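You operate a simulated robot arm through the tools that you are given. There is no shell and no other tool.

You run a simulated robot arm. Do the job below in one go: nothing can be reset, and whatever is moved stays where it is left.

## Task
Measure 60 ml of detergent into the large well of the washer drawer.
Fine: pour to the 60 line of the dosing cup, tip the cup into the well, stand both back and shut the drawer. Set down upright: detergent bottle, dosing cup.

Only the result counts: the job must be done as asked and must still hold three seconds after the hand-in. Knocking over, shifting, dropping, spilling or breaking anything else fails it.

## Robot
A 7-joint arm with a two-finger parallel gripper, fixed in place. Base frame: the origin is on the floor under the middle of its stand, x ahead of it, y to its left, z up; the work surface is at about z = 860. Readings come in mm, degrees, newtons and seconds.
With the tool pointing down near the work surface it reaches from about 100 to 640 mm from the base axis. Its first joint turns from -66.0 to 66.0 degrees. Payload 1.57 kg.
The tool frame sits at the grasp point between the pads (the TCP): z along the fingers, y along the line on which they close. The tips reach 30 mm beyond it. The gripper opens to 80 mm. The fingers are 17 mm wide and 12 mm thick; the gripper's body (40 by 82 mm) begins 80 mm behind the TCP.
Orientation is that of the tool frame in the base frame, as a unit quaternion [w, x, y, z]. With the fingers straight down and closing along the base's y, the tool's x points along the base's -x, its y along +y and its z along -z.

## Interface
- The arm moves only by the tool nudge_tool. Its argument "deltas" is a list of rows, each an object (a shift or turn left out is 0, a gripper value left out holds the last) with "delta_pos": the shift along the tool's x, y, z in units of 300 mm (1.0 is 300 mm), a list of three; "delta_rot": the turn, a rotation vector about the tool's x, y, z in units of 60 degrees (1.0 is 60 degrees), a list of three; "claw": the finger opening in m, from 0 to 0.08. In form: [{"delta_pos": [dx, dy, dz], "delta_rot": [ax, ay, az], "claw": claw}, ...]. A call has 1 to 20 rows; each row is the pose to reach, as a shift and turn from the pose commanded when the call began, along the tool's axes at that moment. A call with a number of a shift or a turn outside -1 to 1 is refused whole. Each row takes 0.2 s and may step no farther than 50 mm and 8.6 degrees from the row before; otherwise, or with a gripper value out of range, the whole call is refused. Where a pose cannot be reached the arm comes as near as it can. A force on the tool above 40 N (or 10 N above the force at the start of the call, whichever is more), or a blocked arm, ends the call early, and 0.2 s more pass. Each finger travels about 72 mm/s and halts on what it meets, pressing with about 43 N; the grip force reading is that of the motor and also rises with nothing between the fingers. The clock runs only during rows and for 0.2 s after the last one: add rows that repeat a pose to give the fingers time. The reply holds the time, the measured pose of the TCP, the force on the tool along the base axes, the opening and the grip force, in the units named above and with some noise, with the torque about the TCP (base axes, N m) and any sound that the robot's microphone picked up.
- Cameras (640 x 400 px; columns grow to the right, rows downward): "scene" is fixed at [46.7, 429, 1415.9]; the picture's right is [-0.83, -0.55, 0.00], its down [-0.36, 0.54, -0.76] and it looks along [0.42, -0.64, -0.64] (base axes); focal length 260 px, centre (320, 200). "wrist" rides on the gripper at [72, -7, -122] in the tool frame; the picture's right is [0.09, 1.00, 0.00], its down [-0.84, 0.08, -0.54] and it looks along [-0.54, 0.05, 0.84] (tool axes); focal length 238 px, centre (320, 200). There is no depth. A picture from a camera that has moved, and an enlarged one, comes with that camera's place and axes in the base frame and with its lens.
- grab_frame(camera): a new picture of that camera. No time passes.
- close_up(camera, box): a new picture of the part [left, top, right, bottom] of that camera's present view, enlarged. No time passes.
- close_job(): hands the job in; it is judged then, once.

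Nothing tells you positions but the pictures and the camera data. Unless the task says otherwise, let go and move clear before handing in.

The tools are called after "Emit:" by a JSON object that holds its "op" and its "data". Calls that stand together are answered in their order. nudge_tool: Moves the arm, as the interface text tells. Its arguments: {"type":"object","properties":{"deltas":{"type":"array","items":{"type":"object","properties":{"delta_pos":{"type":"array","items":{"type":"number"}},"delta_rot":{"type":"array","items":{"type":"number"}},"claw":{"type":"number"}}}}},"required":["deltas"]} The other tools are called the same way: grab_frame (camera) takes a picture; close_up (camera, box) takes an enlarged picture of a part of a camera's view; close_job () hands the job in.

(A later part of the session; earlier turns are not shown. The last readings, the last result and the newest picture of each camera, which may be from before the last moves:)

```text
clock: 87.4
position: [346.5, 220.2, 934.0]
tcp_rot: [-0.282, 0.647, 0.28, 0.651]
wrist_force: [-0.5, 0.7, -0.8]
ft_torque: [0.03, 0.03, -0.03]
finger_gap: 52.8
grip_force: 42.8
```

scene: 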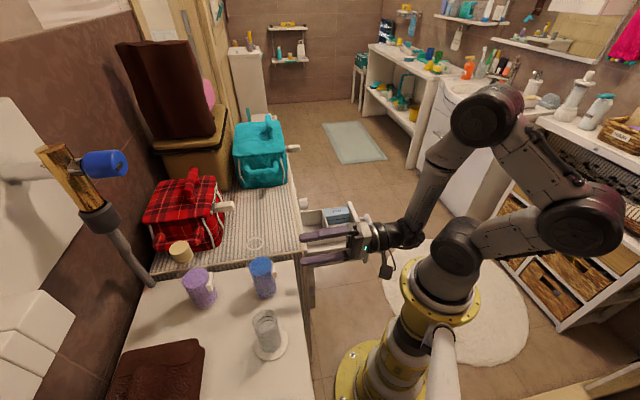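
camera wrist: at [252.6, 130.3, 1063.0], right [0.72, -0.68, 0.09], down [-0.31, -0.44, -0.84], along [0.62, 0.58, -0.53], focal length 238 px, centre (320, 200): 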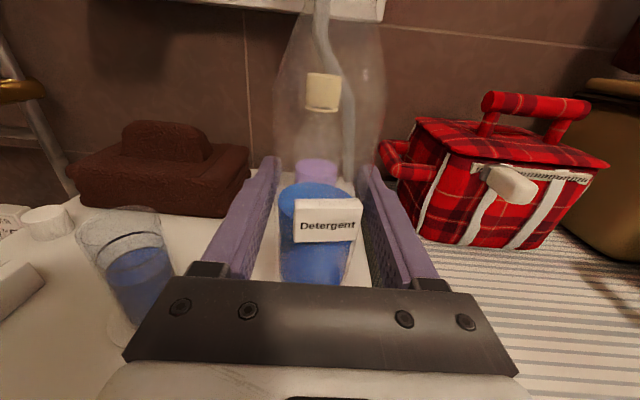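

Emit:
{"op": "nudge_tool", "data": {"deltas": [{"delta_pos": [-0.003, 0, 0]}, {"delta_pos": [-0.005, 0, 0]}, {"delta_pos": [-0.005, 0, 0]}]}}

Emit:
{"op": "close_up", "data": {"camera": "scene", "box": [210, 220, 350, 330]}}

```text
clock: 88.2
position: [348.3, 220.2, 932.5]
tcp_rot: [-0.281, 0.647, 0.279, 0.652]
wrist_force: [-0.1, -1.9, 3.8]
ft_torque: [-0.23, 0.13, 0.0]
finger_gap: 52.5
grip_force: 42.6
```

```text
3.64 times, centred on (280, 275) of scene
camera zoom: at [46.7, 428.9, 1416.0], right [-0.83, -0.55, 0.0], down [-0.36, 0.54, -0.76], along [0.42, -0.64, -0.64], focal length 945 px, centre (466, -73)
```

zoom: 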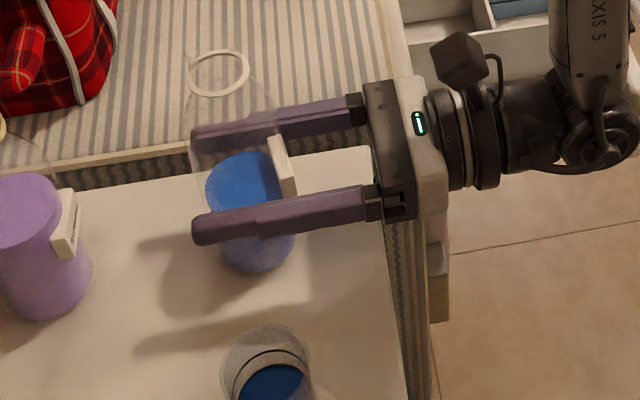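

It's on the counter. Opening the fingers and backing straight out.

Emit:
{"op": "nudge_tool", "data": {"deltas": [{"claw": 0.056}, {"claw": 0.065}, {"claw": 0.08}, {"claw": 0.08}, {"claw": 0.08}]}}

Emit:
{"op": "nudge_tool", "data": {"deltas": [{"delta_pos": [0, 0, -0.06]}, {"delta_pos": [0, 0, -0.15]}, {"delta_pos": [0, 0, -0.25]}, {"delta_pos": [0, 0, -0.35]}, {"delta_pos": [0, 0, -0.42]}, {"delta_pos": [0, 0, -0.42]}]}}

Emit:
{"op": "grab_frame", "data": {"camera": "wrist"}}

Emit:
{"op": "grab_frame", "data": {"camera": "scene"}}

```text
clock: 89.4
position: [347.5, 219.5, 932.2]
tcp_rot: [-0.281, 0.647, 0.279, 0.652]
wrist_force: [-0.3, 0.1, -0.8]
ft_torque: [0.0, -0.01, -0.01]
finger_gap: 79.8
grip_force: 0.0
```

```text
clock: 90.8
position: [259.0, 130.5, 930.7]
tcp_rot: [-0.28, 0.648, 0.278, 0.652]
wrist_force: [1.0, 0.8, -0.3]
ft_torque: [-0.02, 0.0, 0.03]
finger_gap: 79.8
grip_force: 0.1
```

```text
taken
camera wrist: at [171.3, 45.7, 1001.4], right [0.72, -0.68, 0.09], down [-0.31, -0.44, -0.84], along [0.62, 0.58, -0.53], focal length 238 px, centre (320, 200)
```

wrist: 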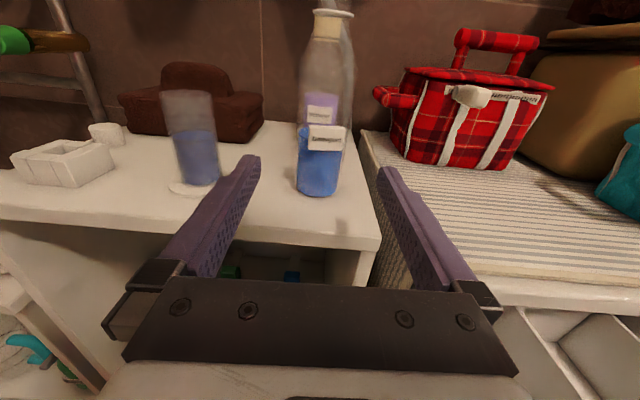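

```text
taken
```

scene: 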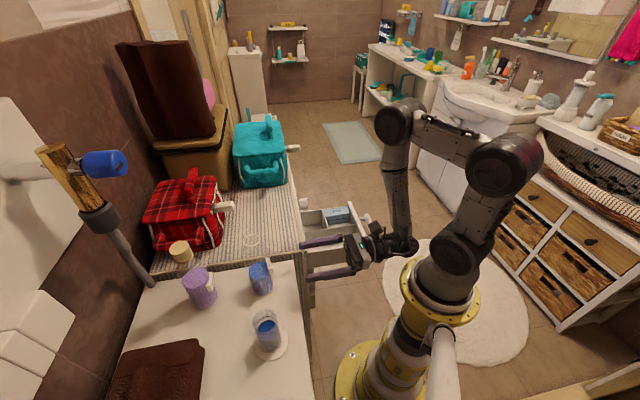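

The bottle is back upright and the cup holds the dose. Before taking the cup, I'll rehearse above the drawer with an empty gripper, to see whether I can pitch the tool down and past vertical to tip a cup along the large well.

Emit:
{"op": "nudge_tool", "data": {"deltas": [{"delta_pos": [0.09, 0.03, -0.04]}, {"delta_pos": [0.18, 0.08, -0.08]}, {"delta_pos": [0.25, 0.17, -0.13]}, {"delta_pos": [0.267, 0.27, -0.18]}, {"delta_pos": [0.267, 0.36, -0.23]}, {"delta_pos": [0.267, 0.443, -0.269]}, {"delta_pos": [0.267, 0.443, -0.269]}]}}

Emit:
{"op": "grab_frame", "data": {"camera": "wrist"}}

Emit:
{"op": "grab_frame", "data": {"camera": "scene"}}

```text
clock: 92.4
position: [302.7, -19.1, 1009.7]
tcp_rot: [-0.281, 0.647, 0.278, 0.652]
wrist_force: [0.5, -0.5, -0.2]
ft_torque: [0.0, 0.01, 0.05]
finger_gap: 80.1
grip_force: 0.0
```

```text
taken
camera wrist: at [215.2, -103.6, 1081.9], right [0.72, -0.68, 0.09], down [-0.31, -0.44, -0.84], along [0.62, 0.58, -0.53], focal length 238 px, centre (320, 200)
```

wrist: 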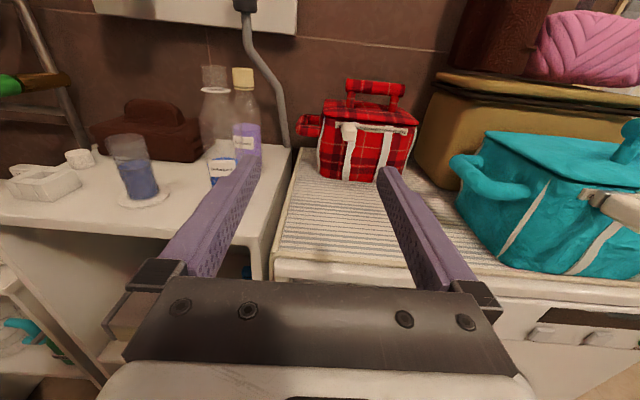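

```text
taken
```

scene: 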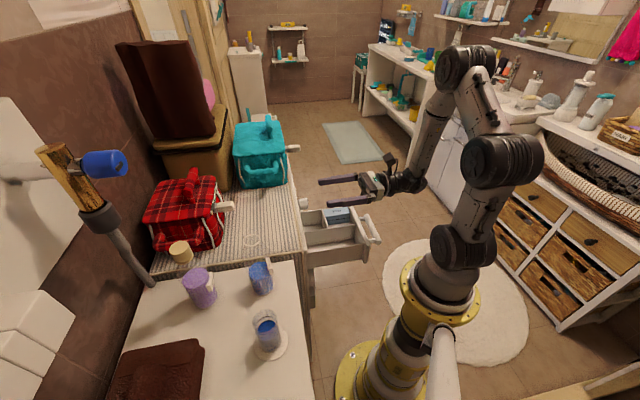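

Upright pose above the drawer works. Next the pitch-down rehearsal.

Emit:
{"op": "nudge_tool", "data": {"deltas": [{"delta_rot": [0, -0.125, 0]}, {"delta_rot": [0, -0.25, 0]}, {"delta_rot": [0, -0.375, 0]}, {"delta_rot": [0, -0.5, 0]}, {"delta_rot": [0, -0.625, 0]}, {"delta_rot": [0, -0.75, 0]}, {"delta_rot": [0, -0.875, 0]}, {"delta_rot": [0, -1.0, 0]}, {"delta_rot": [0, -1.0, 0]}]}}

Emit:
{"op": "nudge_tool", "data": {"deltas": [{"delta_rot": [0, -0.125, 0]}, {"delta_rot": [0, -0.25, 0]}, {"delta_rot": [0, -0.375, 0]}, {"delta_rot": [0, -0.5, 0]}, {"delta_rot": [0, -0.5, 0]}]}}

Emit:
{"op": "grab_frame", "data": {"camera": "wrist"}}

Emit:
{"op": "grab_frame", "data": {"camera": "scene"}}

```text
clock: 94.4
position: [302.1, -20.2, 1011.2]
tcp_rot: [-0.102, 0.886, 0.383, 0.24]
wrist_force: [-0.5, 0.4, 0.3]
ft_torque: [0.01, -0.02, 0.02]
finger_gap: 80.0
grip_force: 0.0
```

```text
clock: 95.6
position: [301.6, -21.2, 1010.7]
tcp_rot: [-0.001, 0.919, 0.395, 0.003]
wrist_force: [-0.6, 0.4, 0.4]
ft_torque: [-0.02, -0.01, -0.01]
finger_gap: 80.0
grip_force: 0.1
```

```text
taken
camera wrist: at [346.8, 35.6, 1133.8], right [0.79, -0.62, 0.0], down [-0.52, -0.66, 0.54], along [-0.33, -0.42, -0.84], focal length 238 px, centre (320, 200)
```

wrist: 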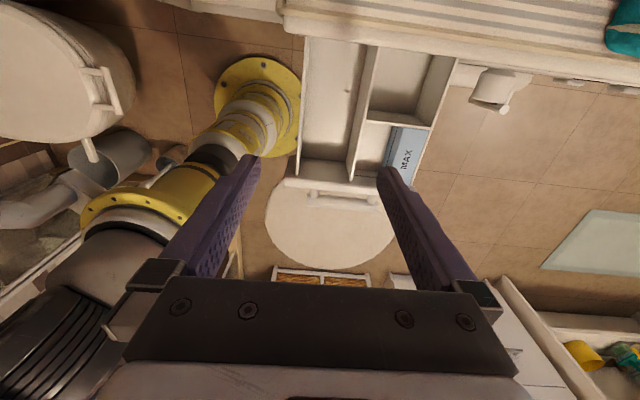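

```text
taken
```

scene: 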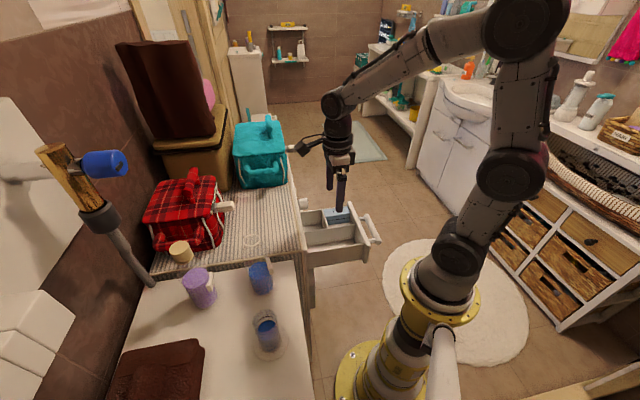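

Tool-down is reachable. From here the wrist camera sees the drawer well, so I'll zoom in for its geometry and test going past vertical.

Emit:
{"op": "close_up", "data": {"camera": "wrist", "box": [270, 10, 450, 220]}}

Emit:
{"op": "nudge_tool", "data": {"deltas": [{"delta_rot": [0, -0.125, 0]}, {"delta_rot": [0, -0.25, 0]}, {"delta_rot": [0, -0.375, 0]}, {"delta_rot": [0, -0.5, 0]}, {"delta_rot": [0, -0.6, 0]}, {"delta_rot": [0, -0.6, 0]}]}}

Emit:
{"op": "grab_frame", "data": {"camera": "scene"}}

```text
1.90 times, centred on (360, 115) of wrist
camera zoom: at [346.8, 35.6, 1133.8], right [0.79, -0.62, 0.0], down [-0.52, -0.66, 0.54], along [-0.33, -0.42, -0.84], focal length 454 px, centre (244, 362)
```

zoom: 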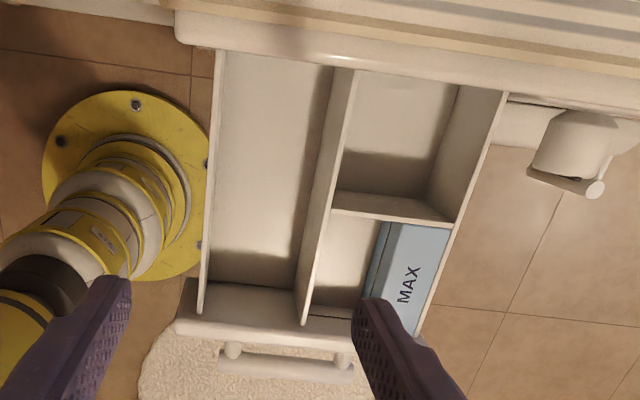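

```text
clock: 97.0
position: [301.3, -21.4, 1010.3]
tcp_rot: [0.121, 0.874, 0.376, -0.282]
wrist_force: [-0.5, 0.5, -0.1]
ft_torque: [-0.02, -0.05, -0.01]
finger_gap: 80.1
grip_force: 0.1
```

```text
taken
```

scene: 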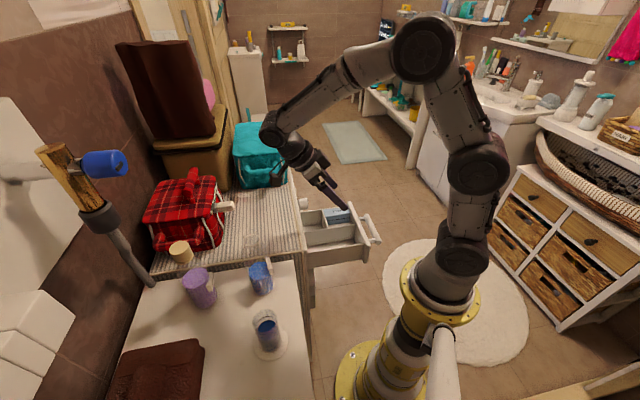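

The arm can pitch 36° past vertical here. I'll check the same at the actual pour point, lower and nearer the drawer front at about (270, −78, 880), still empty.

Emit:
{"op": "nudge_tool", "data": {"deltas": [{"delta_pos": [0.017, 0.011, 0.095]}, {"delta_pos": [0.034, 0.022, 0.19]}, {"delta_pos": [0.05, 0.033, 0.285]}, {"delta_pos": [0.067, 0.045, 0.38]}, {"delta_pos": [0.083, 0.056, 0.473]}, {"delta_pos": [0.083, 0.056, 0.473]}]}}

Emit:
{"op": "grab_frame", "data": {"camera": "wrist"}}

Emit:
{"op": "grab_frame", "data": {"camera": "scene"}}

```text
clock: 98.4
position: [269.6, -77.0, 882.0]
tcp_rot: [0.121, 0.874, 0.377, -0.281]
wrist_force: [0.2, -0.4, -0.2]
ft_torque: [-0.01, -0.01, -0.03]
finger_gap: 79.9
grip_force: 0.0
```

```text
taken
camera wrist: at [354.3, 21.0, 938.8], right [0.78, -0.63, -0.05], down [-0.19, -0.32, 0.93], along [-0.6, -0.71, -0.37], focal length 238 px, centre (320, 200)
```

wrist: 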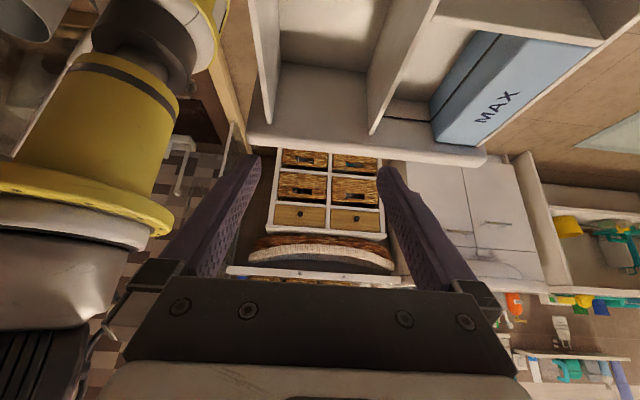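

```text
taken
```

scene: 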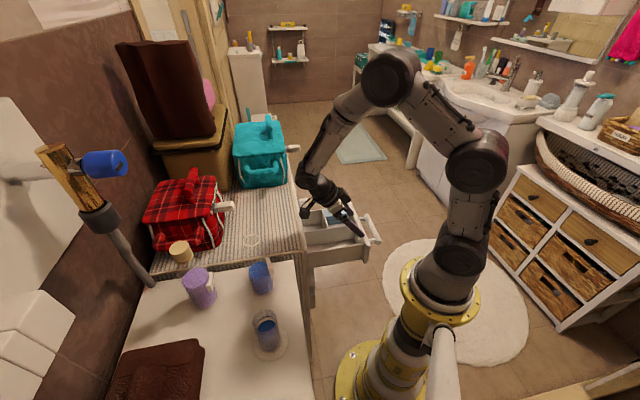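

The tipped pose is reachable at the pour point. I'll pitch back up here to verify the whole tipping range.

Emit:
{"op": "nudge_tool", "data": {"deltas": [{"delta_rot": [0, 0.125, 0]}, {"delta_rot": [0, 0.25, 0]}, {"delta_rot": [0, 0.375, 0]}, {"delta_rot": [0, 0.5, 0]}, {"delta_rot": [0, 0.625, 0]}, {"delta_rot": [0, 0.75, 0]}, {"delta_rot": [0, 0.75, 0]}]}}

Emit:
{"op": "nudge_tool", "data": {"deltas": [{"delta_rot": [0, 0.125, 0]}, {"delta_rot": [0, 0.25, 0]}, {"delta_rot": [0, 0.375, 0]}, {"delta_rot": [0, 0.5, 0]}, {"delta_rot": [0, 0.6, 0]}, {"delta_rot": [0, 0.6, 0]}]}}

Emit:
{"op": "grab_frame", "data": {"camera": "scene"}}

```text
clock: 100.0
position: [270.1, -77.8, 881.2]
tcp_rot: [-0.032, 0.915, 0.394, 0.075]
wrist_force: [0.3, -0.3, 0.4]
ft_torque: [0.02, 0.03, -0.01]
finger_gap: 79.6
grip_force: 0.1
```

```text
clock: 101.4
position: [270.5, -78.8, 881.4]
tcp_rot: [-0.152, 0.847, 0.365, 0.356]
wrist_force: [-0.1, 0.6, -1.0]
ft_torque: [0.01, 0.0, 0.0]
finger_gap: 80.1
grip_force: 0.0
```

```text
taken
```

scene: 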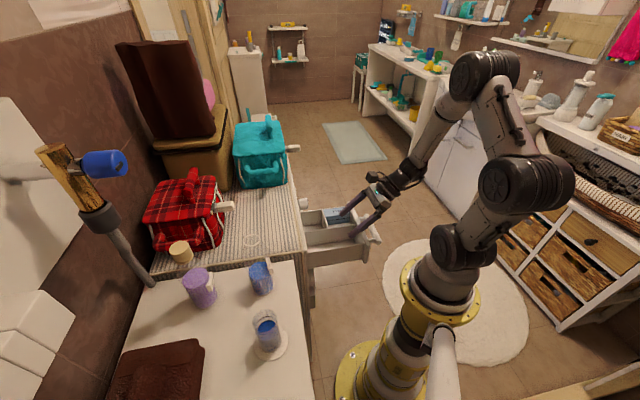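

The full tipping range works at the pour point. I'll rise, level the tool, and head back toward the cup.

Emit:
{"op": "nudge_tool", "data": {"deltas": [{"delta_pos": [0.06, 0, -0.06], "delta_rot": [0, 0.1, 0]}, {"delta_pos": [0.12, 0, -0.12], "delta_rot": [0, 0.22, 0]}, {"delta_pos": [0.18, 0, -0.18], "delta_rot": [0, 0.34, 0]}, {"delta_pos": [0.24, 0, -0.24], "delta_rot": [0, 0.46, 0]}, {"delta_pos": [0.3, 0, -0.3], "delta_rot": [0, 0.58, 0]}, {"delta_pos": [0.309, 0, -0.304], "delta_rot": [0, 0.7, 0]}, {"delta_pos": [0.309, 0, -0.304], "delta_rot": [0, 0.742, 0]}, {"delta_pos": [0.309, 0, -0.304], "delta_rot": [0, 0.742, 0]}]}}

```text
clock: 103.2
position: [270.9, -78.0, 1010.8]
tcp_rot: [-0.279, 0.65, 0.279, 0.65]
wrist_force: [0.4, -0.1, -0.7]
ft_torque: [0.01, 0.0, -0.02]
finger_gap: 80.1
grip_force: 0.0
```

Emit:
{"op": "nudge_tool", "data": {"deltas": [{"delta_pos": [0, -0.1, 0.06], "delta_rot": [0.03, 0, 0]}, {"delta_pos": [0, -0.21, 0.13], "delta_rot": [0.06, 0, 0]}, {"delta_pos": [0, -0.32, 0.195], "delta_rot": [0.1, 0, 0]}, {"delta_pos": [0, -0.43, 0.265], "delta_rot": [0.14, 0, 0]}, {"delta_pos": [0, -0.54, 0.335], "delta_rot": [0.18, 0, 0]}, {"delta_pos": [0, -0.65, 0.4], "delta_rot": [0.22, 0, 0]}, {"delta_pos": [0, -0.75, 0.465], "delta_rot": [0.25, 0, 0]}, {"delta_pos": [0, -0.834, 0.516], "delta_rot": [0.272, 0, 0]}, {"delta_pos": [0, -0.834, 0.516], "delta_rot": [0.272, 0, 0]}]}}

Emit:
{"op": "grab_frame", "data": {"camera": "wrist"}}

Emit:
{"op": "grab_frame", "data": {"camera": "scene"}}

```text
clock: 105.2
position: [196.6, 204.5, 1012.0]
tcp_rot: [-0.369, 0.604, 0.369, 0.603]
wrist_force: [0.5, -0.1, 0.0]
ft_torque: [0.02, -0.01, 0.02]
finger_gap: 80.2
grip_force: 0.0
```

```text
taken
camera wrist: at [135.9, 98.9, 1084.6], right [0.89, -0.45, 0.09], down [-0.18, -0.52, -0.84], along [0.43, 0.72, -0.54], focal length 238 px, centre (320, 200)
```

wrist: 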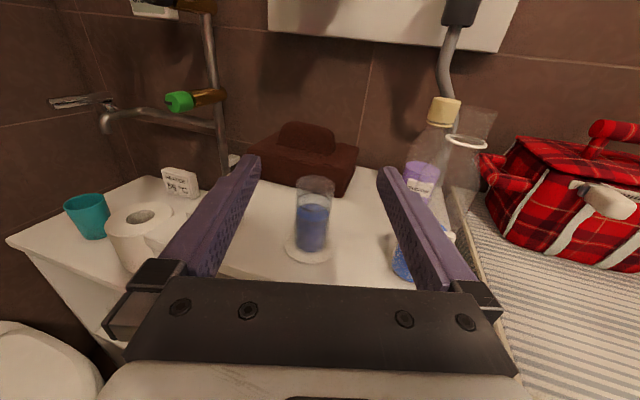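

```text
taken
```

scene: 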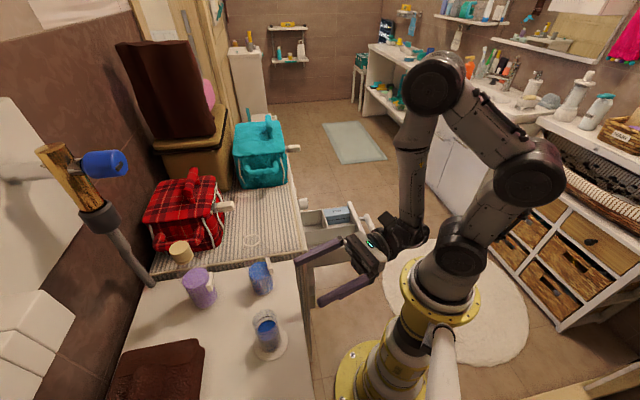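

The cup is centred ahead. I'll zoom in on it, then descend to grasp height.

Emit:
{"op": "close_up", "data": {"camera": "wrist", "box": [270, 160, 360, 275]}}

Emit:
{"op": "nudge_tool", "data": {"deltas": [{"delta_pos": [-0.1, 0, 0]}, {"delta_pos": [-0.2, 0, 0]}, {"delta_pos": [-0.29, 0, 0]}, {"delta_pos": [-0.35, 0, 0]}, {"delta_pos": [-0.35, 0, 0]}]}}

Emit:
{"op": "grab_frame", "data": {"camera": "wrist"}}

```text
3.48 times, centred on (315, 218) of wrist
camera zoom: at [135.9, 98.9, 1084.6], right [0.89, -0.45, 0.09], down [-0.18, -0.52, -0.84], along [0.43, 0.72, -0.54], focal length 829 px, centre (337, 139)
```

zoom: 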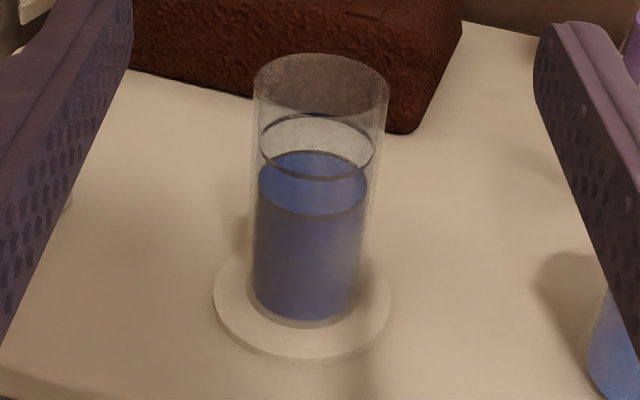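

```text
clock: 106.4
position: [197.2, 204.1, 907.1]
tcp_rot: [-0.368, 0.601, 0.371, 0.605]
wrist_force: [-0.2, 0.2, 0.4]
ft_torque: [-0.01, 0.02, 0.03]
finger_gap: 80.0
grip_force: 0.1
```

```text
taken
camera wrist: at [136.3, 99.7, 978.8], right [0.89, -0.45, 0.1], down [-0.17, -0.52, -0.84], along [0.43, 0.73, -0.54], focal length 238 px, centre (320, 200)
```

wrist: 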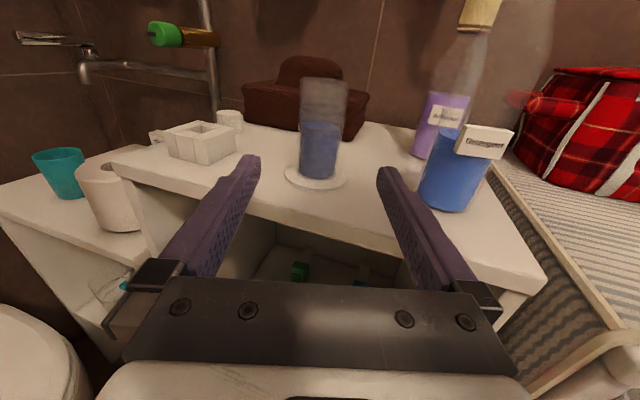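

The level sits right on the lower line from this side too, and the cup is centred. Advancing around it.

Emit:
{"op": "nudge_tool", "data": {"deltas": [{"delta_pos": [0, 0.004, 0.1]}, {"delta_pos": [0, 0.006, 0.19]}, {"delta_pos": [0, 0.006, 0.26]}, {"delta_pos": [0, 0.006, 0.32]}, {"delta_pos": [0, 0.006, 0.32]}]}}

Emit:
{"op": "grab_frame", "data": {"camera": "wrist"}}

Emit:
{"op": "close_up", "data": {"camera": "scene", "box": [200, 270, 340, 390]}}

```text
clock: 107.6
position: [239.0, 289.9, 905.3]
tcp_rot: [-0.369, 0.604, 0.369, 0.603]
wrist_force: [-0.5, -0.2, 0.8]
ft_torque: [0.0, 0.01, 0.02]
finger_gap: 80.2
grip_force: 0.0
```

```text
taken
camera wrist: at [179.6, 184.0, 977.7], right [0.89, -0.45, 0.09], down [-0.18, -0.52, -0.84], along [0.43, 0.72, -0.54], focal length 238 px, centre (320, 200)
```

wrist: 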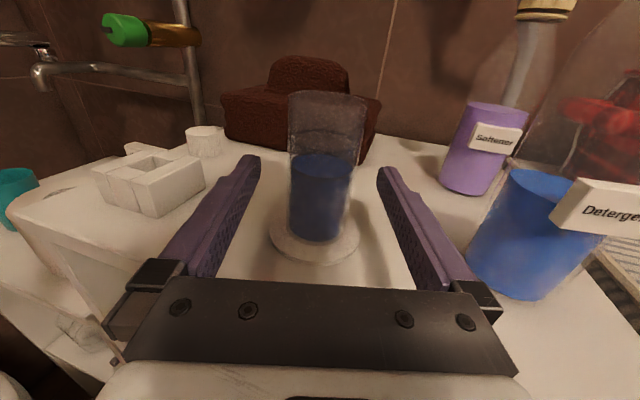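

```text
3.33 times, centred on (270, 330) of scene
camera zoom: at [46.7, 429.0, 1415.9], right [-0.83, -0.55, 0.0], down [-0.36, 0.54, -0.76], along [0.42, -0.64, -0.64], focal length 866 px, centre (487, -233)
```

zoom: 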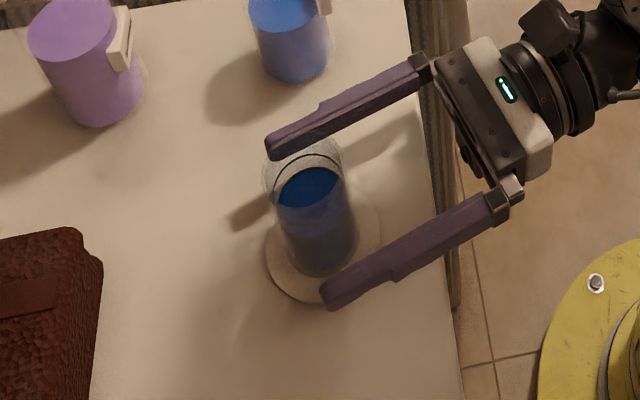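

Advancing a further 14 mm, then closing gently on the cup.

Emit:
{"op": "nudge_tool", "data": {"deltas": [{"delta_pos": [0, 0, 0.025]}, {"delta_pos": [0, 0, 0.047]}, {"delta_pos": [0, 0, 0.047], "claw": 0.065}, {"delta_pos": [0, 0, 0.047], "claw": 0.055}, {"delta_pos": [0, 0, 0.047], "claw": 0.048}]}}

Emit:
{"op": "grab_frame", "data": {"camera": "wrist"}}

Emit:
{"op": "close_up", "data": {"camera": "scene", "box": [200, 270, 340, 390]}}

```text
clock: 108.8
position: [245.6, 302.4, 906.3]
tcp_rot: [-0.368, 0.604, 0.369, 0.603]
wrist_force: [-0.3, 0.2, -0.2]
ft_torque: [0.0, 0.02, 0.04]
finger_gap: 48.1
grip_force: 0.0
```

```text
taken
camera wrist: at [185.9, 197.1, 978.0], right [0.89, -0.45, 0.09], down [-0.18, -0.52, -0.84], along [0.43, 0.72, -0.54], focal length 238 px, centre (320, 200)
```

wrist: 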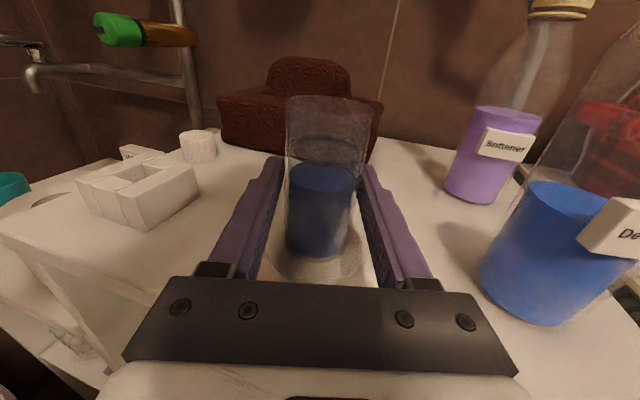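

```text
3.33 times, centred on (270, 330) of scene
camera zoom: at [46.7, 429.0, 1415.9], right [-0.83, -0.55, 0.0], down [-0.36, 0.54, -0.76], along [0.42, -0.64, -0.64], focal length 866 px, centre (487, -233)
```

zoom: 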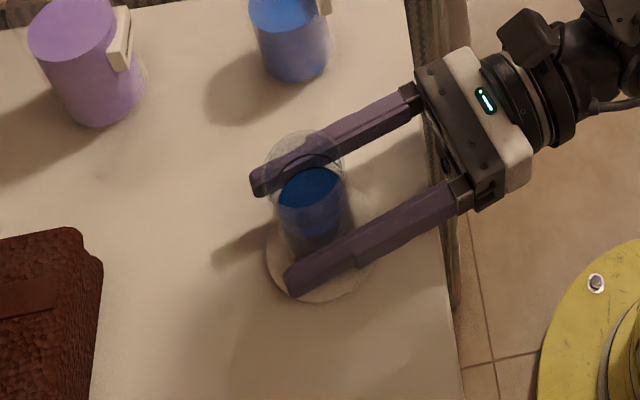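

Emit:
{"op": "nudge_tool", "data": {"deltas": [{"claw": 0.044}, {"claw": 0.038}, {"claw": 0.03}, {"claw": 0.03}]}}

Emit:
{"op": "close_up", "data": {"camera": "wrist", "box": [220, 70, 420, 290]}}

```text
clock: 109.8
position: [246.3, 301.4, 906.4]
tcp_rot: [-0.37, 0.603, 0.37, 0.603]
wrist_force: [0.5, -0.1, 0.3]
ft_torque: [0.06, 0.03, 0.03]
finger_gap: 40.3
grip_force: 42.8
```

```text
1.82 times, centred on (320, 180) of wrist
camera zoom: at [185.9, 197.1, 978.1], right [0.89, -0.45, 0.09], down [-0.18, -0.52, -0.84], along [0.43, 0.73, -0.54], focal length 433 px, centre (320, 236)
```

zoom: 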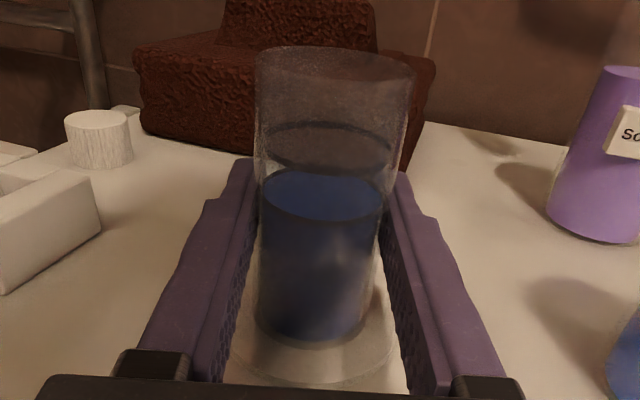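

The cup is gripped at 40 mm. Before lifting, I want to double-check which ring is the 60 line by measuring how far the bottle's level dropped.

Emit:
{"op": "close_up", "data": {"camera": "scene", "box": [235, 230, 290, 305]}}

Emit:
{"op": "close_up", "data": {"camera": "wrist", "box": [460, 120, 640, 340]}}

Emit:
{"op": "close_up", "data": {"camera": "scene", "box": [250, 300, 292, 360]}}

```text
5.33 times, centred on (262, 268) of scene
camera zoom: at [46.7, 429.0, 1415.9], right [-0.83, -0.55, 0.0], down [-0.36, 0.54, -0.76], along [0.42, -0.64, -0.64], focal length 1386 px, centre (627, -160)
```

zoom: 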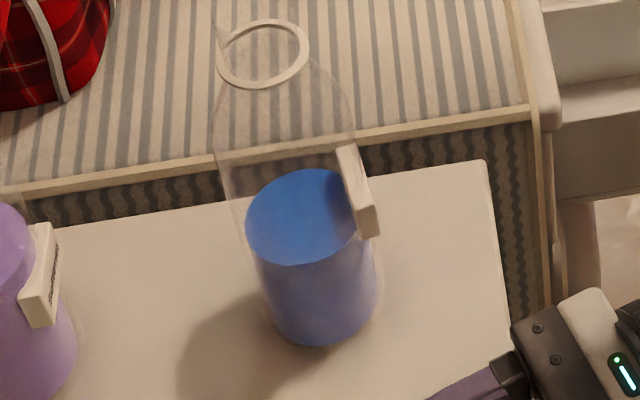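

```text
1.82 times, centred on (550, 230) of wrist
camera zoom: at [185.9, 197.1, 978.1], right [0.89, -0.45, 0.09], down [-0.18, -0.52, -0.84], along [0.43, 0.73, -0.54], focal length 433 px, centre (-98, 146)
```

zoom: 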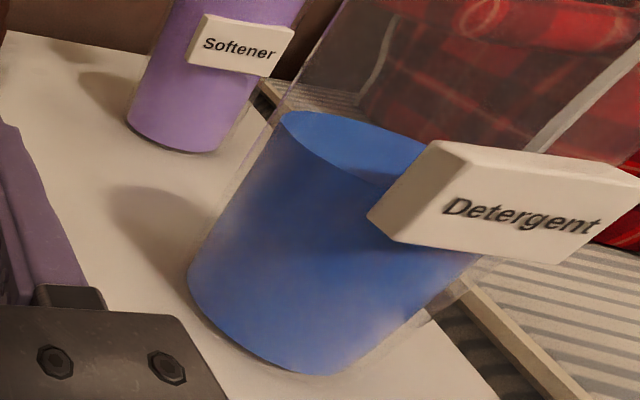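

```text
6.67 times, centred on (271, 330) of scene
camera zoom: at [46.7, 429.0, 1415.9], right [-0.83, -0.55, 0.0], down [-0.36, 0.54, -0.76], along [0.42, -0.64, -0.64], focal length 1732 px, centre (647, -667)
```

zoom: 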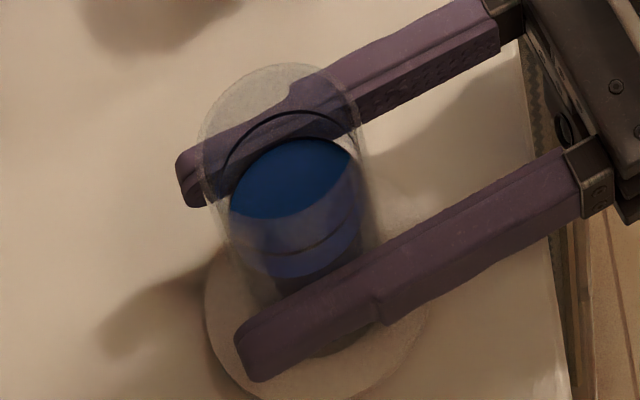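

The bottle's drop suggests about 50–55 ml, which isn't decisive. I'll measure the cup's rings, wall and depth more precisely from this close wrist view.

Emit:
{"op": "close_up", "data": {"camera": "wrist", "box": [275, 85, 375, 150]}}

Emit:
{"op": "close_up", "data": {"camera": "wrist", "box": [275, 130, 375, 195]}}

Emit:
{"op": "close_up", "data": {"camera": "wrist", "box": [270, 190, 370, 290]}}

```text
6.15 times, centred on (325, 118) of wrist
camera zoom: at [185.9, 197.1, 978.1], right [0.89, -0.45, 0.09], down [-0.18, -0.52, -0.84], along [0.43, 0.73, -0.54], focal length 1467 px, centre (289, 708)
```

zoom: 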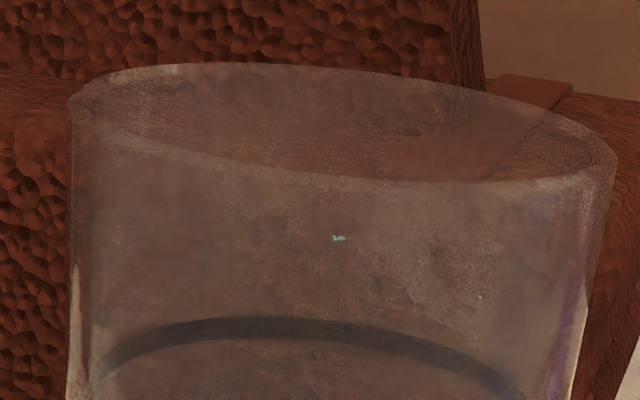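

```text
6.15 times, centred on (325, 162) of wrist
camera zoom: at [185.9, 197.1, 978.1], right [0.89, -0.45, 0.09], down [-0.18, -0.52, -0.84], along [0.43, 0.73, -0.54], focal length 1467 px, centre (289, 431)
```

zoom: 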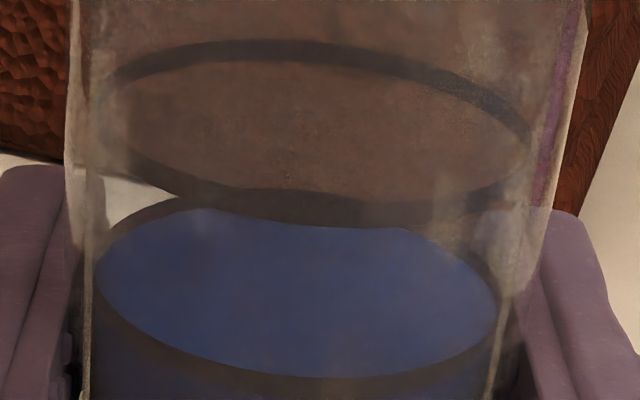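

```text
4.00 times, centred on (320, 240) of wrist
camera zoom: at [185.9, 197.1, 978.1], right [0.89, -0.45, 0.09], down [-0.18, -0.52, -0.84], along [0.43, 0.73, -0.54], focal length 953 px, centre (320, 40)
```

zoom: 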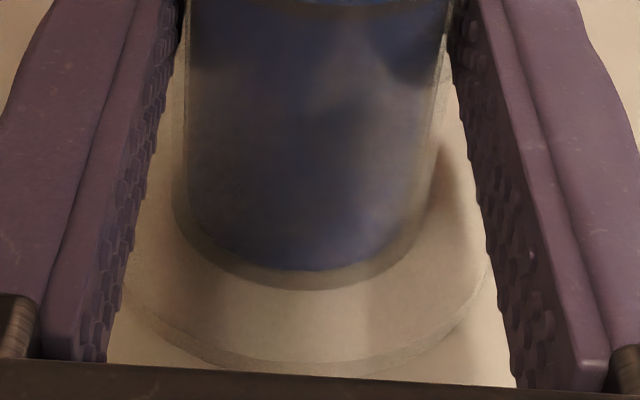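

The two vessels' radii and levels fit a 60/80 pair, and the 45/60 reading doesn't. So the lower ring is the 60 line, and the surface sits on it. Lifting the cup slowly and level.

Emit:
{"op": "nudge_tool", "data": {"deltas": [{"delta_pos": [0.012, 0, 0]}, {"delta_pos": [0.03, 0, 0]}, {"delta_pos": [0.06, 0, 0]}, {"delta_pos": [0.1, 0, 0]}, {"delta_pos": [0.14, 0, 0]}, {"delta_pos": [0.18, 0, 0]}, {"delta_pos": [0.22, 0, 0]}, {"delta_pos": [0.25, 0, 0]}, {"delta_pos": [0.27, 0, 0]}, {"delta_pos": [0.28, 0, 0]}, {"delta_pos": [0.28, 0, 0]}]}}

Emit:
{"op": "grab_frame", "data": {"camera": "wrist"}}

Emit:
{"op": "close_up", "data": {"camera": "scene", "box": [200, 250, 340, 390]}}

```text
clock: 112.2
position: [245.8, 303.5, 989.5]
tcp_rot: [-0.369, 0.604, 0.369, 0.602]
wrist_force: [-0.3, -0.4, -0.6]
ft_torque: [-0.01, 0.04, 0.0]
finger_gap: 40.0
grip_force: 42.9
```

```text
taken
camera wrist: at [186.3, 197.7, 1062.6], right [0.89, -0.45, 0.09], down [-0.18, -0.52, -0.84], along [0.43, 0.73, -0.54], focal length 238 px, centre (320, 200)
```

wrist: 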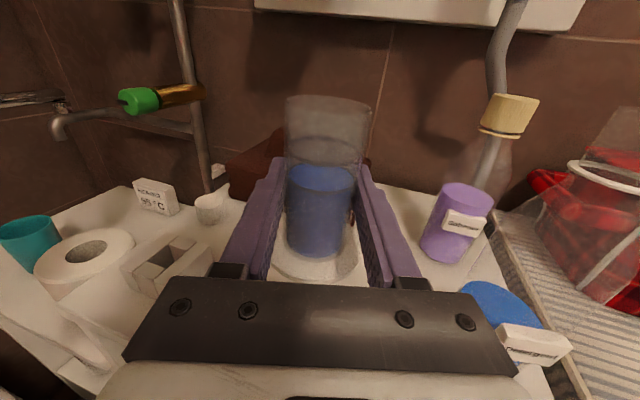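

```text
2.86 times, centred on (270, 320) of scene
camera zoom: at [46.7, 429.0, 1415.9], right [-0.83, -0.55, 0.0], down [-0.36, 0.54, -0.76], along [0.42, -0.64, -0.64], focal length 742 px, centre (463, -143)
```

zoom: 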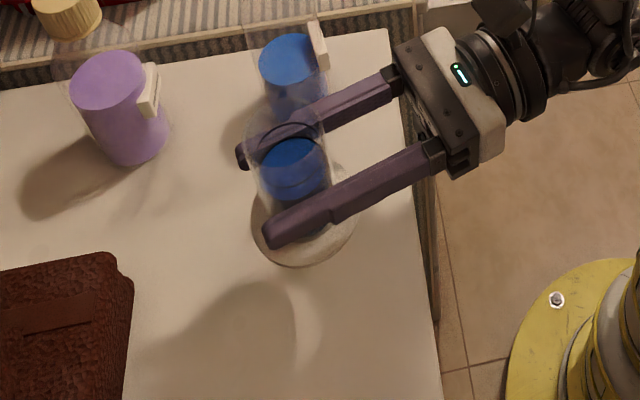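

The round plate lifts with the cup, so it's the cup's own foot rather than a coaster. The dose is steady. I'll back away from the counter slowly.

Emit:
{"op": "nudge_tool", "data": {"deltas": [{"delta_pos": [0.01, 0, -0.02]}, {"delta_pos": [0.02, 0, -0.06]}, {"delta_pos": [0.03, 0, -0.11]}, {"delta_pos": [0.04, 0, -0.17]}, {"delta_pos": [0.05, 0, -0.23]}, {"delta_pos": [0.05, 0, -0.29]}, {"delta_pos": [0.05, 0, -0.33]}, {"delta_pos": [0.05, 0, -0.35]}, {"delta_pos": [0.05, 0, -0.35]}]}}

Emit:
{"op": "grab_frame", "data": {"camera": "wrist"}}

```text
clock: 114.2
position: [200.5, 210.9, 1005.1]
tcp_rot: [-0.369, 0.604, 0.369, 0.603]
wrist_force: [0.1, 1.2, -1.3]
ft_torque: [0.0, 0.02, -0.01]
finger_gap: 40.0
grip_force: 42.7
```

```text
taken
camera wrist: at [140.0, 105.6, 1077.4], right [0.89, -0.45, 0.09], down [-0.18, -0.52, -0.84], along [0.43, 0.72, -0.54], focal length 238 px, centre (320, 200)
```

wrist: 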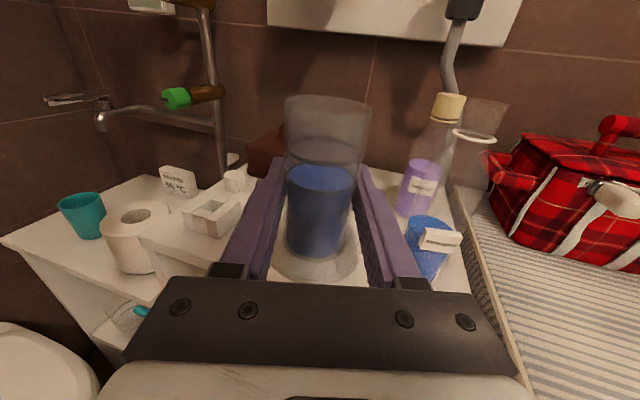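

Next I'll carry the cup level across to above the drawer, easing in and out.

Emit:
{"op": "nudge_tool", "data": {"deltas": [{"delta_pos": [0, 0.0129, -0.015], "delta_rot": [-0.0054, 0, 0]}, {"delta_pos": [0, 0.0388, -0.0451], "delta_rot": [-0.0163, 0, 0]}, {"delta_pos": [0, 0.0775, -0.0902], "delta_rot": [-0.0326, 0, 0]}, {"delta_pos": [0, 0.1227, -0.1429], "delta_rot": [-0.0517, 0, 0]}, {"delta_pos": [0, 0.168, -0.1955], "delta_rot": [-0.0707, 0, 0]}, {"delta_pos": [0, 0.2132, -0.2482], "delta_rot": [-0.0898, 0, 0]}, {"delta_pos": [0, 0.2584, -0.3008], "delta_rot": [-0.1088, 0, 0]}, {"delta_pos": [0, 0.3036, -0.3534], "delta_rot": [-0.1278, 0, 0]}, {"delta_pos": [0, 0.3488, -0.4061], "delta_rot": [-0.1469, 0, 0]}, {"delta_pos": [0, 0.3941, -0.4587], "delta_rot": [-0.1659, 0, 0]}, {"delta_pos": [0, 0.4393, -0.5114], "delta_rot": [-0.185, 0, 0]}, {"delta_pos": [0, 0.4845, -0.564], "delta_rot": [-0.204, 0, 0]}, {"delta_pos": [0, 0.5297, -0.6166], "delta_rot": [-0.223, 0, 0]}, {"delta_pos": [0, 0.5685, -0.6618], "delta_rot": [-0.2394, 0, 0]}, {"delta_pos": [0, 0.6008, -0.6994], "delta_rot": [-0.253, 0, 0]}, {"delta_pos": [0, 0.6266, -0.7294], "delta_rot": [-0.2638, 0, 0]}, {"delta_pos": [0, 0.646, -0.752], "delta_rot": [-0.272, 0, 0]}, {"delta_pos": [0, 0.646, -0.752], "delta_rot": [-0.272, 0, 0]}]}}

Emit:
{"op": "grab_frame", "data": {"camera": "wrist"}}

Emit:
{"op": "grab_frame", "data": {"camera": "scene"}}

```text
clock: 118.0
position: [270.0, -78.6, 1005.9]
tcp_rot: [-0.28, 0.65, 0.28, 0.649]
wrist_force: [0.7, 0.4, -1.9]
ft_torque: [-0.01, 0.01, 0.0]
finger_gap: 40.1
grip_force: 42.4
```

```text
taken
camera wrist: at [183.1, -162.1, 1077.9], right [0.72, -0.68, 0.09], down [-0.32, -0.45, -0.84], along [0.61, 0.58, -0.54], focal length 238 px, centre (320, 200)
```

wrist: 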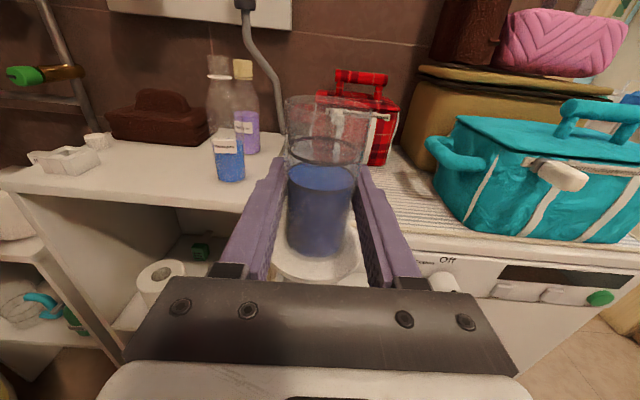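

```text
taken
```

scene: 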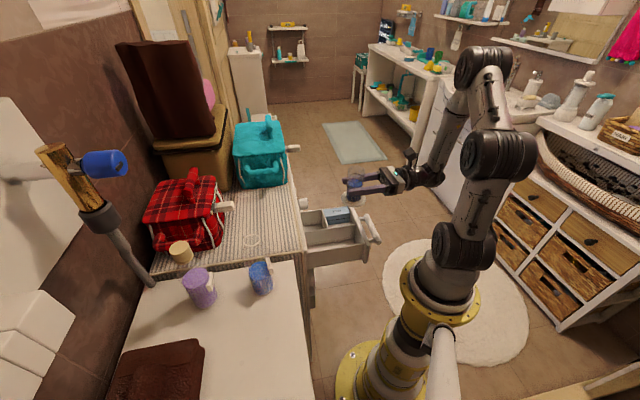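

The cup is over the drawer and still level. I'll pitch to 40°, which is safe as it pours at about 63°, and look before descending.

Emit:
{"op": "nudge_tool", "data": {"deltas": [{"delta_rot": [0, -0.04, 0]}, {"delta_rot": [0, -0.1, 0]}, {"delta_rot": [0, -0.167, 0]}, {"delta_rot": [0, -0.233, 0]}, {"delta_rot": [0, -0.3, 0]}, {"delta_rot": [0, -0.367, 0]}, {"delta_rot": [0, -0.433, 0]}, {"delta_rot": [0, -0.5, 0]}, {"delta_rot": [0, -0.567, 0]}, {"delta_rot": [0, -0.633, 0]}, {"delta_rot": [0, -0.667, 0]}, {"delta_rot": [0, -0.667, 0]}]}}

Emit:
{"op": "grab_frame", "data": {"camera": "wrist"}}

Emit:
{"op": "close_up", "data": {"camera": "scene", "box": [280, 140, 440, 280]}}

```text
clock: 120.6
position: [268.6, -79.9, 1005.4]
tcp_rot: [-0.166, 0.833, 0.359, 0.386]
wrist_force: [-0.1, 0.2, 0.0]
ft_torque: [0.03, -0.01, -0.03]
finger_gap: 40.1
grip_force: 42.7
```

```text
taken
camera wrist: at [233.5, -108.9, 1139.0], right [0.76, -0.64, 0.07], down [-0.6, -0.75, -0.29], along [0.24, 0.18, -0.95], focal length 238 px, centre (320, 200)
```

wrist: 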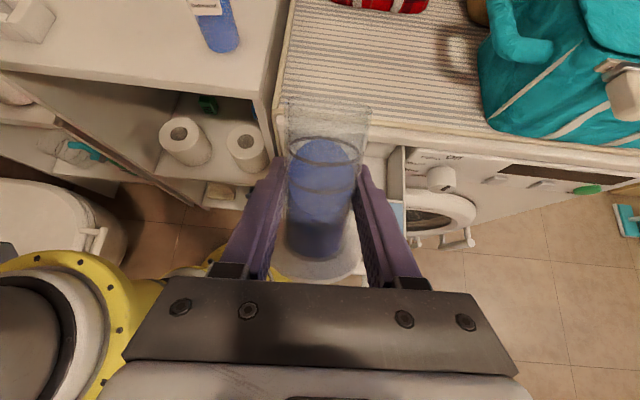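

```text
2.86 times, centred on (360, 210) of scene
camera zoom: at [46.7, 429.0, 1415.9], right [-0.83, -0.55, 0.0], down [-0.36, 0.54, -0.76], along [0.42, -0.64, -0.64], focal length 742 px, centre (206, 171)
```

zoom: 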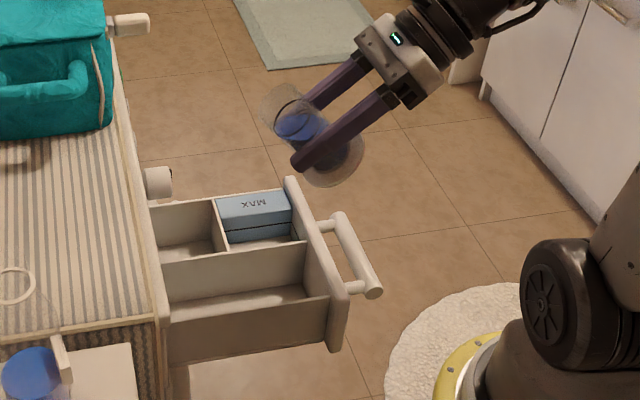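

Nothing spilled. I'll descend 100 mm straight down over the large well.

Emit:
{"op": "nudge_tool", "data": {"deltas": [{"delta_pos": [-0.015, 0, 0.013]}, {"delta_pos": [-0.05, 0, 0.042]}, {"delta_pos": [-0.09, 0, 0.076]}, {"delta_pos": [-0.13, 0, 0.11]}, {"delta_pos": [-0.17, 0, 0.144]}, {"delta_pos": [-0.21, 0, 0.178]}, {"delta_pos": [-0.24, 0, 0.203]}, {"delta_pos": [-0.254, 0, 0.215]}, {"delta_pos": [-0.254, 0, 0.215]}]}}

Emit:
{"op": "grab_frame", "data": {"camera": "wrist"}}

Emit:
{"op": "close_up", "data": {"camera": "scene", "box": [280, 150, 440, 290]}}

```text
clock: 122.6
position: [268.4, -79.9, 906.3]
tcp_rot: [-0.167, 0.833, 0.359, 0.387]
wrist_force: [0.2, 0.3, -1.2]
ft_torque: [-0.01, 0.0, 0.0]
finger_gap: 39.9
grip_force: 43.0
```

```text
taken
camera wrist: at [233.3, -109.1, 1038.9], right [0.76, -0.64, 0.07], down [-0.6, -0.75, -0.29], along [0.24, 0.18, -0.95], focal length 238 px, centre (320, 200)
```

wrist: 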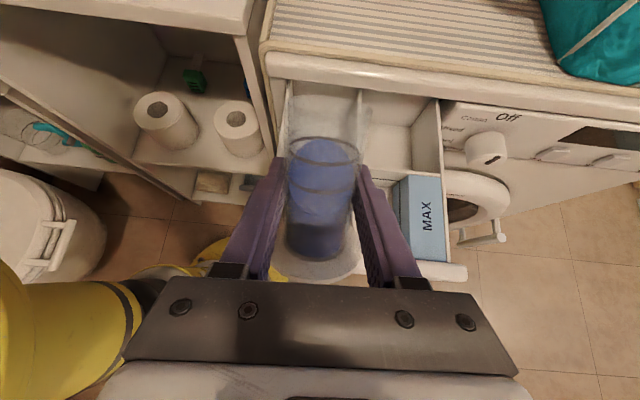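

```text
2.86 times, centred on (360, 220) of scene
camera zoom: at [46.7, 429.0, 1415.9], right [-0.83, -0.55, 0.0], down [-0.36, 0.54, -0.76], along [0.42, -0.64, -0.64], focal length 742 px, centre (206, 143)
```

zoom: 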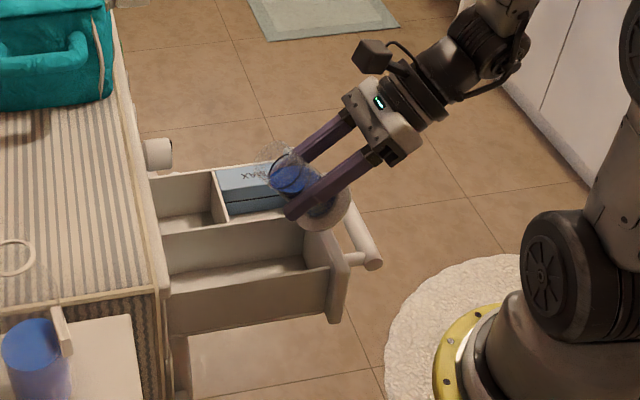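

The cup is aligned over the large well, with the near wall on one side and the divider on the other. Tilting to 57° first.

Emit:
{"op": "nudge_tool", "data": {"deltas": [{"delta_rot": [0, -0.04, 0]}, {"delta_rot": [0, -0.09, 0]}, {"delta_rot": [0, -0.14, 0]}, {"delta_rot": [0, -0.19, 0]}, {"delta_rot": [0, -0.24, 0]}, {"delta_rot": [0, -0.283, 0]}, {"delta_rot": [0, -0.283, 0]}]}}

Emit:
{"op": "grab_frame", "data": {"camera": "wrist"}}

Emit:
{"op": "close_up", "data": {"camera": "scene", "box": [290, 170, 410, 270]}}

```text
clock: 124.2
position: [269.1, -80.3, 905.7]
tcp_rot: [-0.112, 0.881, 0.38, 0.259]
wrist_force: [-0.6, -0.3, -1.5]
ft_torque: [0.04, -0.02, 0.03]
finger_gap: 40.0
grip_force: 42.8
```

```text
taken
camera wrist: at [261.4, -79.0, 1047.4], right [0.78, -0.63, 0.05], down [-0.63, -0.78, 0.0], along [0.04, -0.03, -1.0], focal length 238 px, centre (320, 200)
```

wrist: 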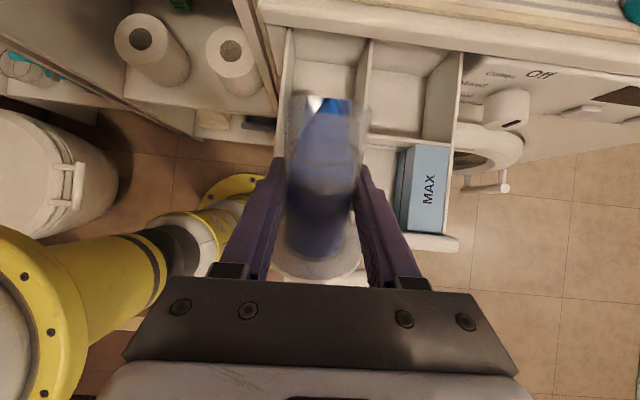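

```text
4.00 times, centred on (350, 220) of scene
camera zoom: at [46.7, 429.0, 1415.9], right [-0.83, -0.55, 0.0], down [-0.36, 0.54, -0.76], along [0.42, -0.64, -0.64], focal length 1039 px, centre (200, 120)
```

zoom: 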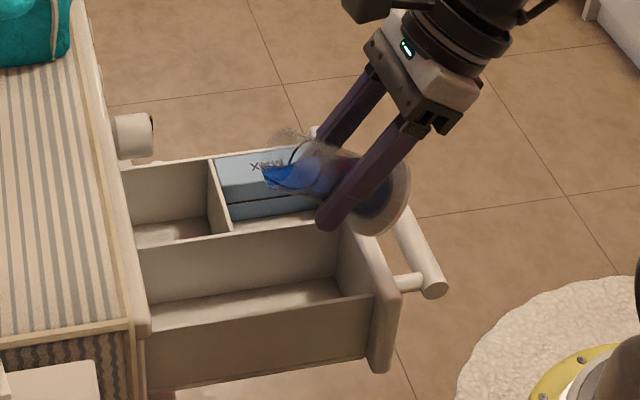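

Liquid is reaching the lip, and the lip is directly over the middle of the large well. Tipping slowly at 1° per step.

Emit:
{"op": "nudge_tool", "data": {"deltas": [{"delta_rot": [0, -0.0167, 0]}, {"delta_rot": [0, -0.0333, 0]}, {"delta_rot": [0, -0.05, 0]}, {"delta_rot": [0, -0.0667, 0]}, {"delta_rot": [0, -0.0833, 0]}, {"delta_rot": [0, -0.1, 0]}]}}

Emit:
{"op": "grab_frame", "data": {"camera": "wrist"}}

Emit:
{"op": "close_up", "data": {"camera": "scene", "box": [290, 170, 410, 270]}}

```text
clock: 125.6
position: [269.3, -79.5, 905.5]
tcp_rot: [-0.092, 0.893, 0.385, 0.214]
wrist_force: [0.7, 0.2, -0.7]
ft_torque: [-0.01, 0.01, 0.01]
finger_gap: 40.3
grip_force: 43.1
```

```text
taken
camera wrist: at [272.0, -67.9, 1047.2], right [0.78, -0.62, 0.04], down [-0.62, -0.77, 0.11], along [-0.03, -0.11, -0.99], focal length 238 px, centre (320, 200)
```

wrist: 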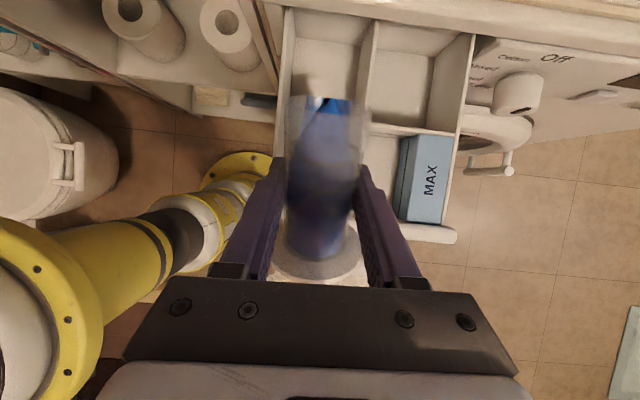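

```text
4.00 times, centred on (350, 220) of scene
camera zoom: at [46.7, 429.0, 1415.9], right [-0.83, -0.55, 0.0], down [-0.36, 0.54, -0.76], along [0.42, -0.64, -0.64], focal length 1039 px, centre (200, 120)
```

zoom: 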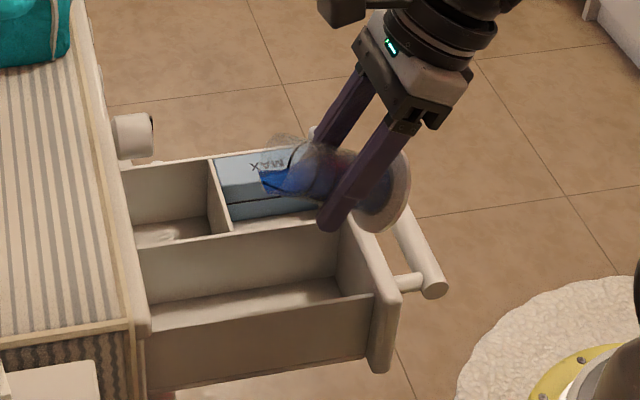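

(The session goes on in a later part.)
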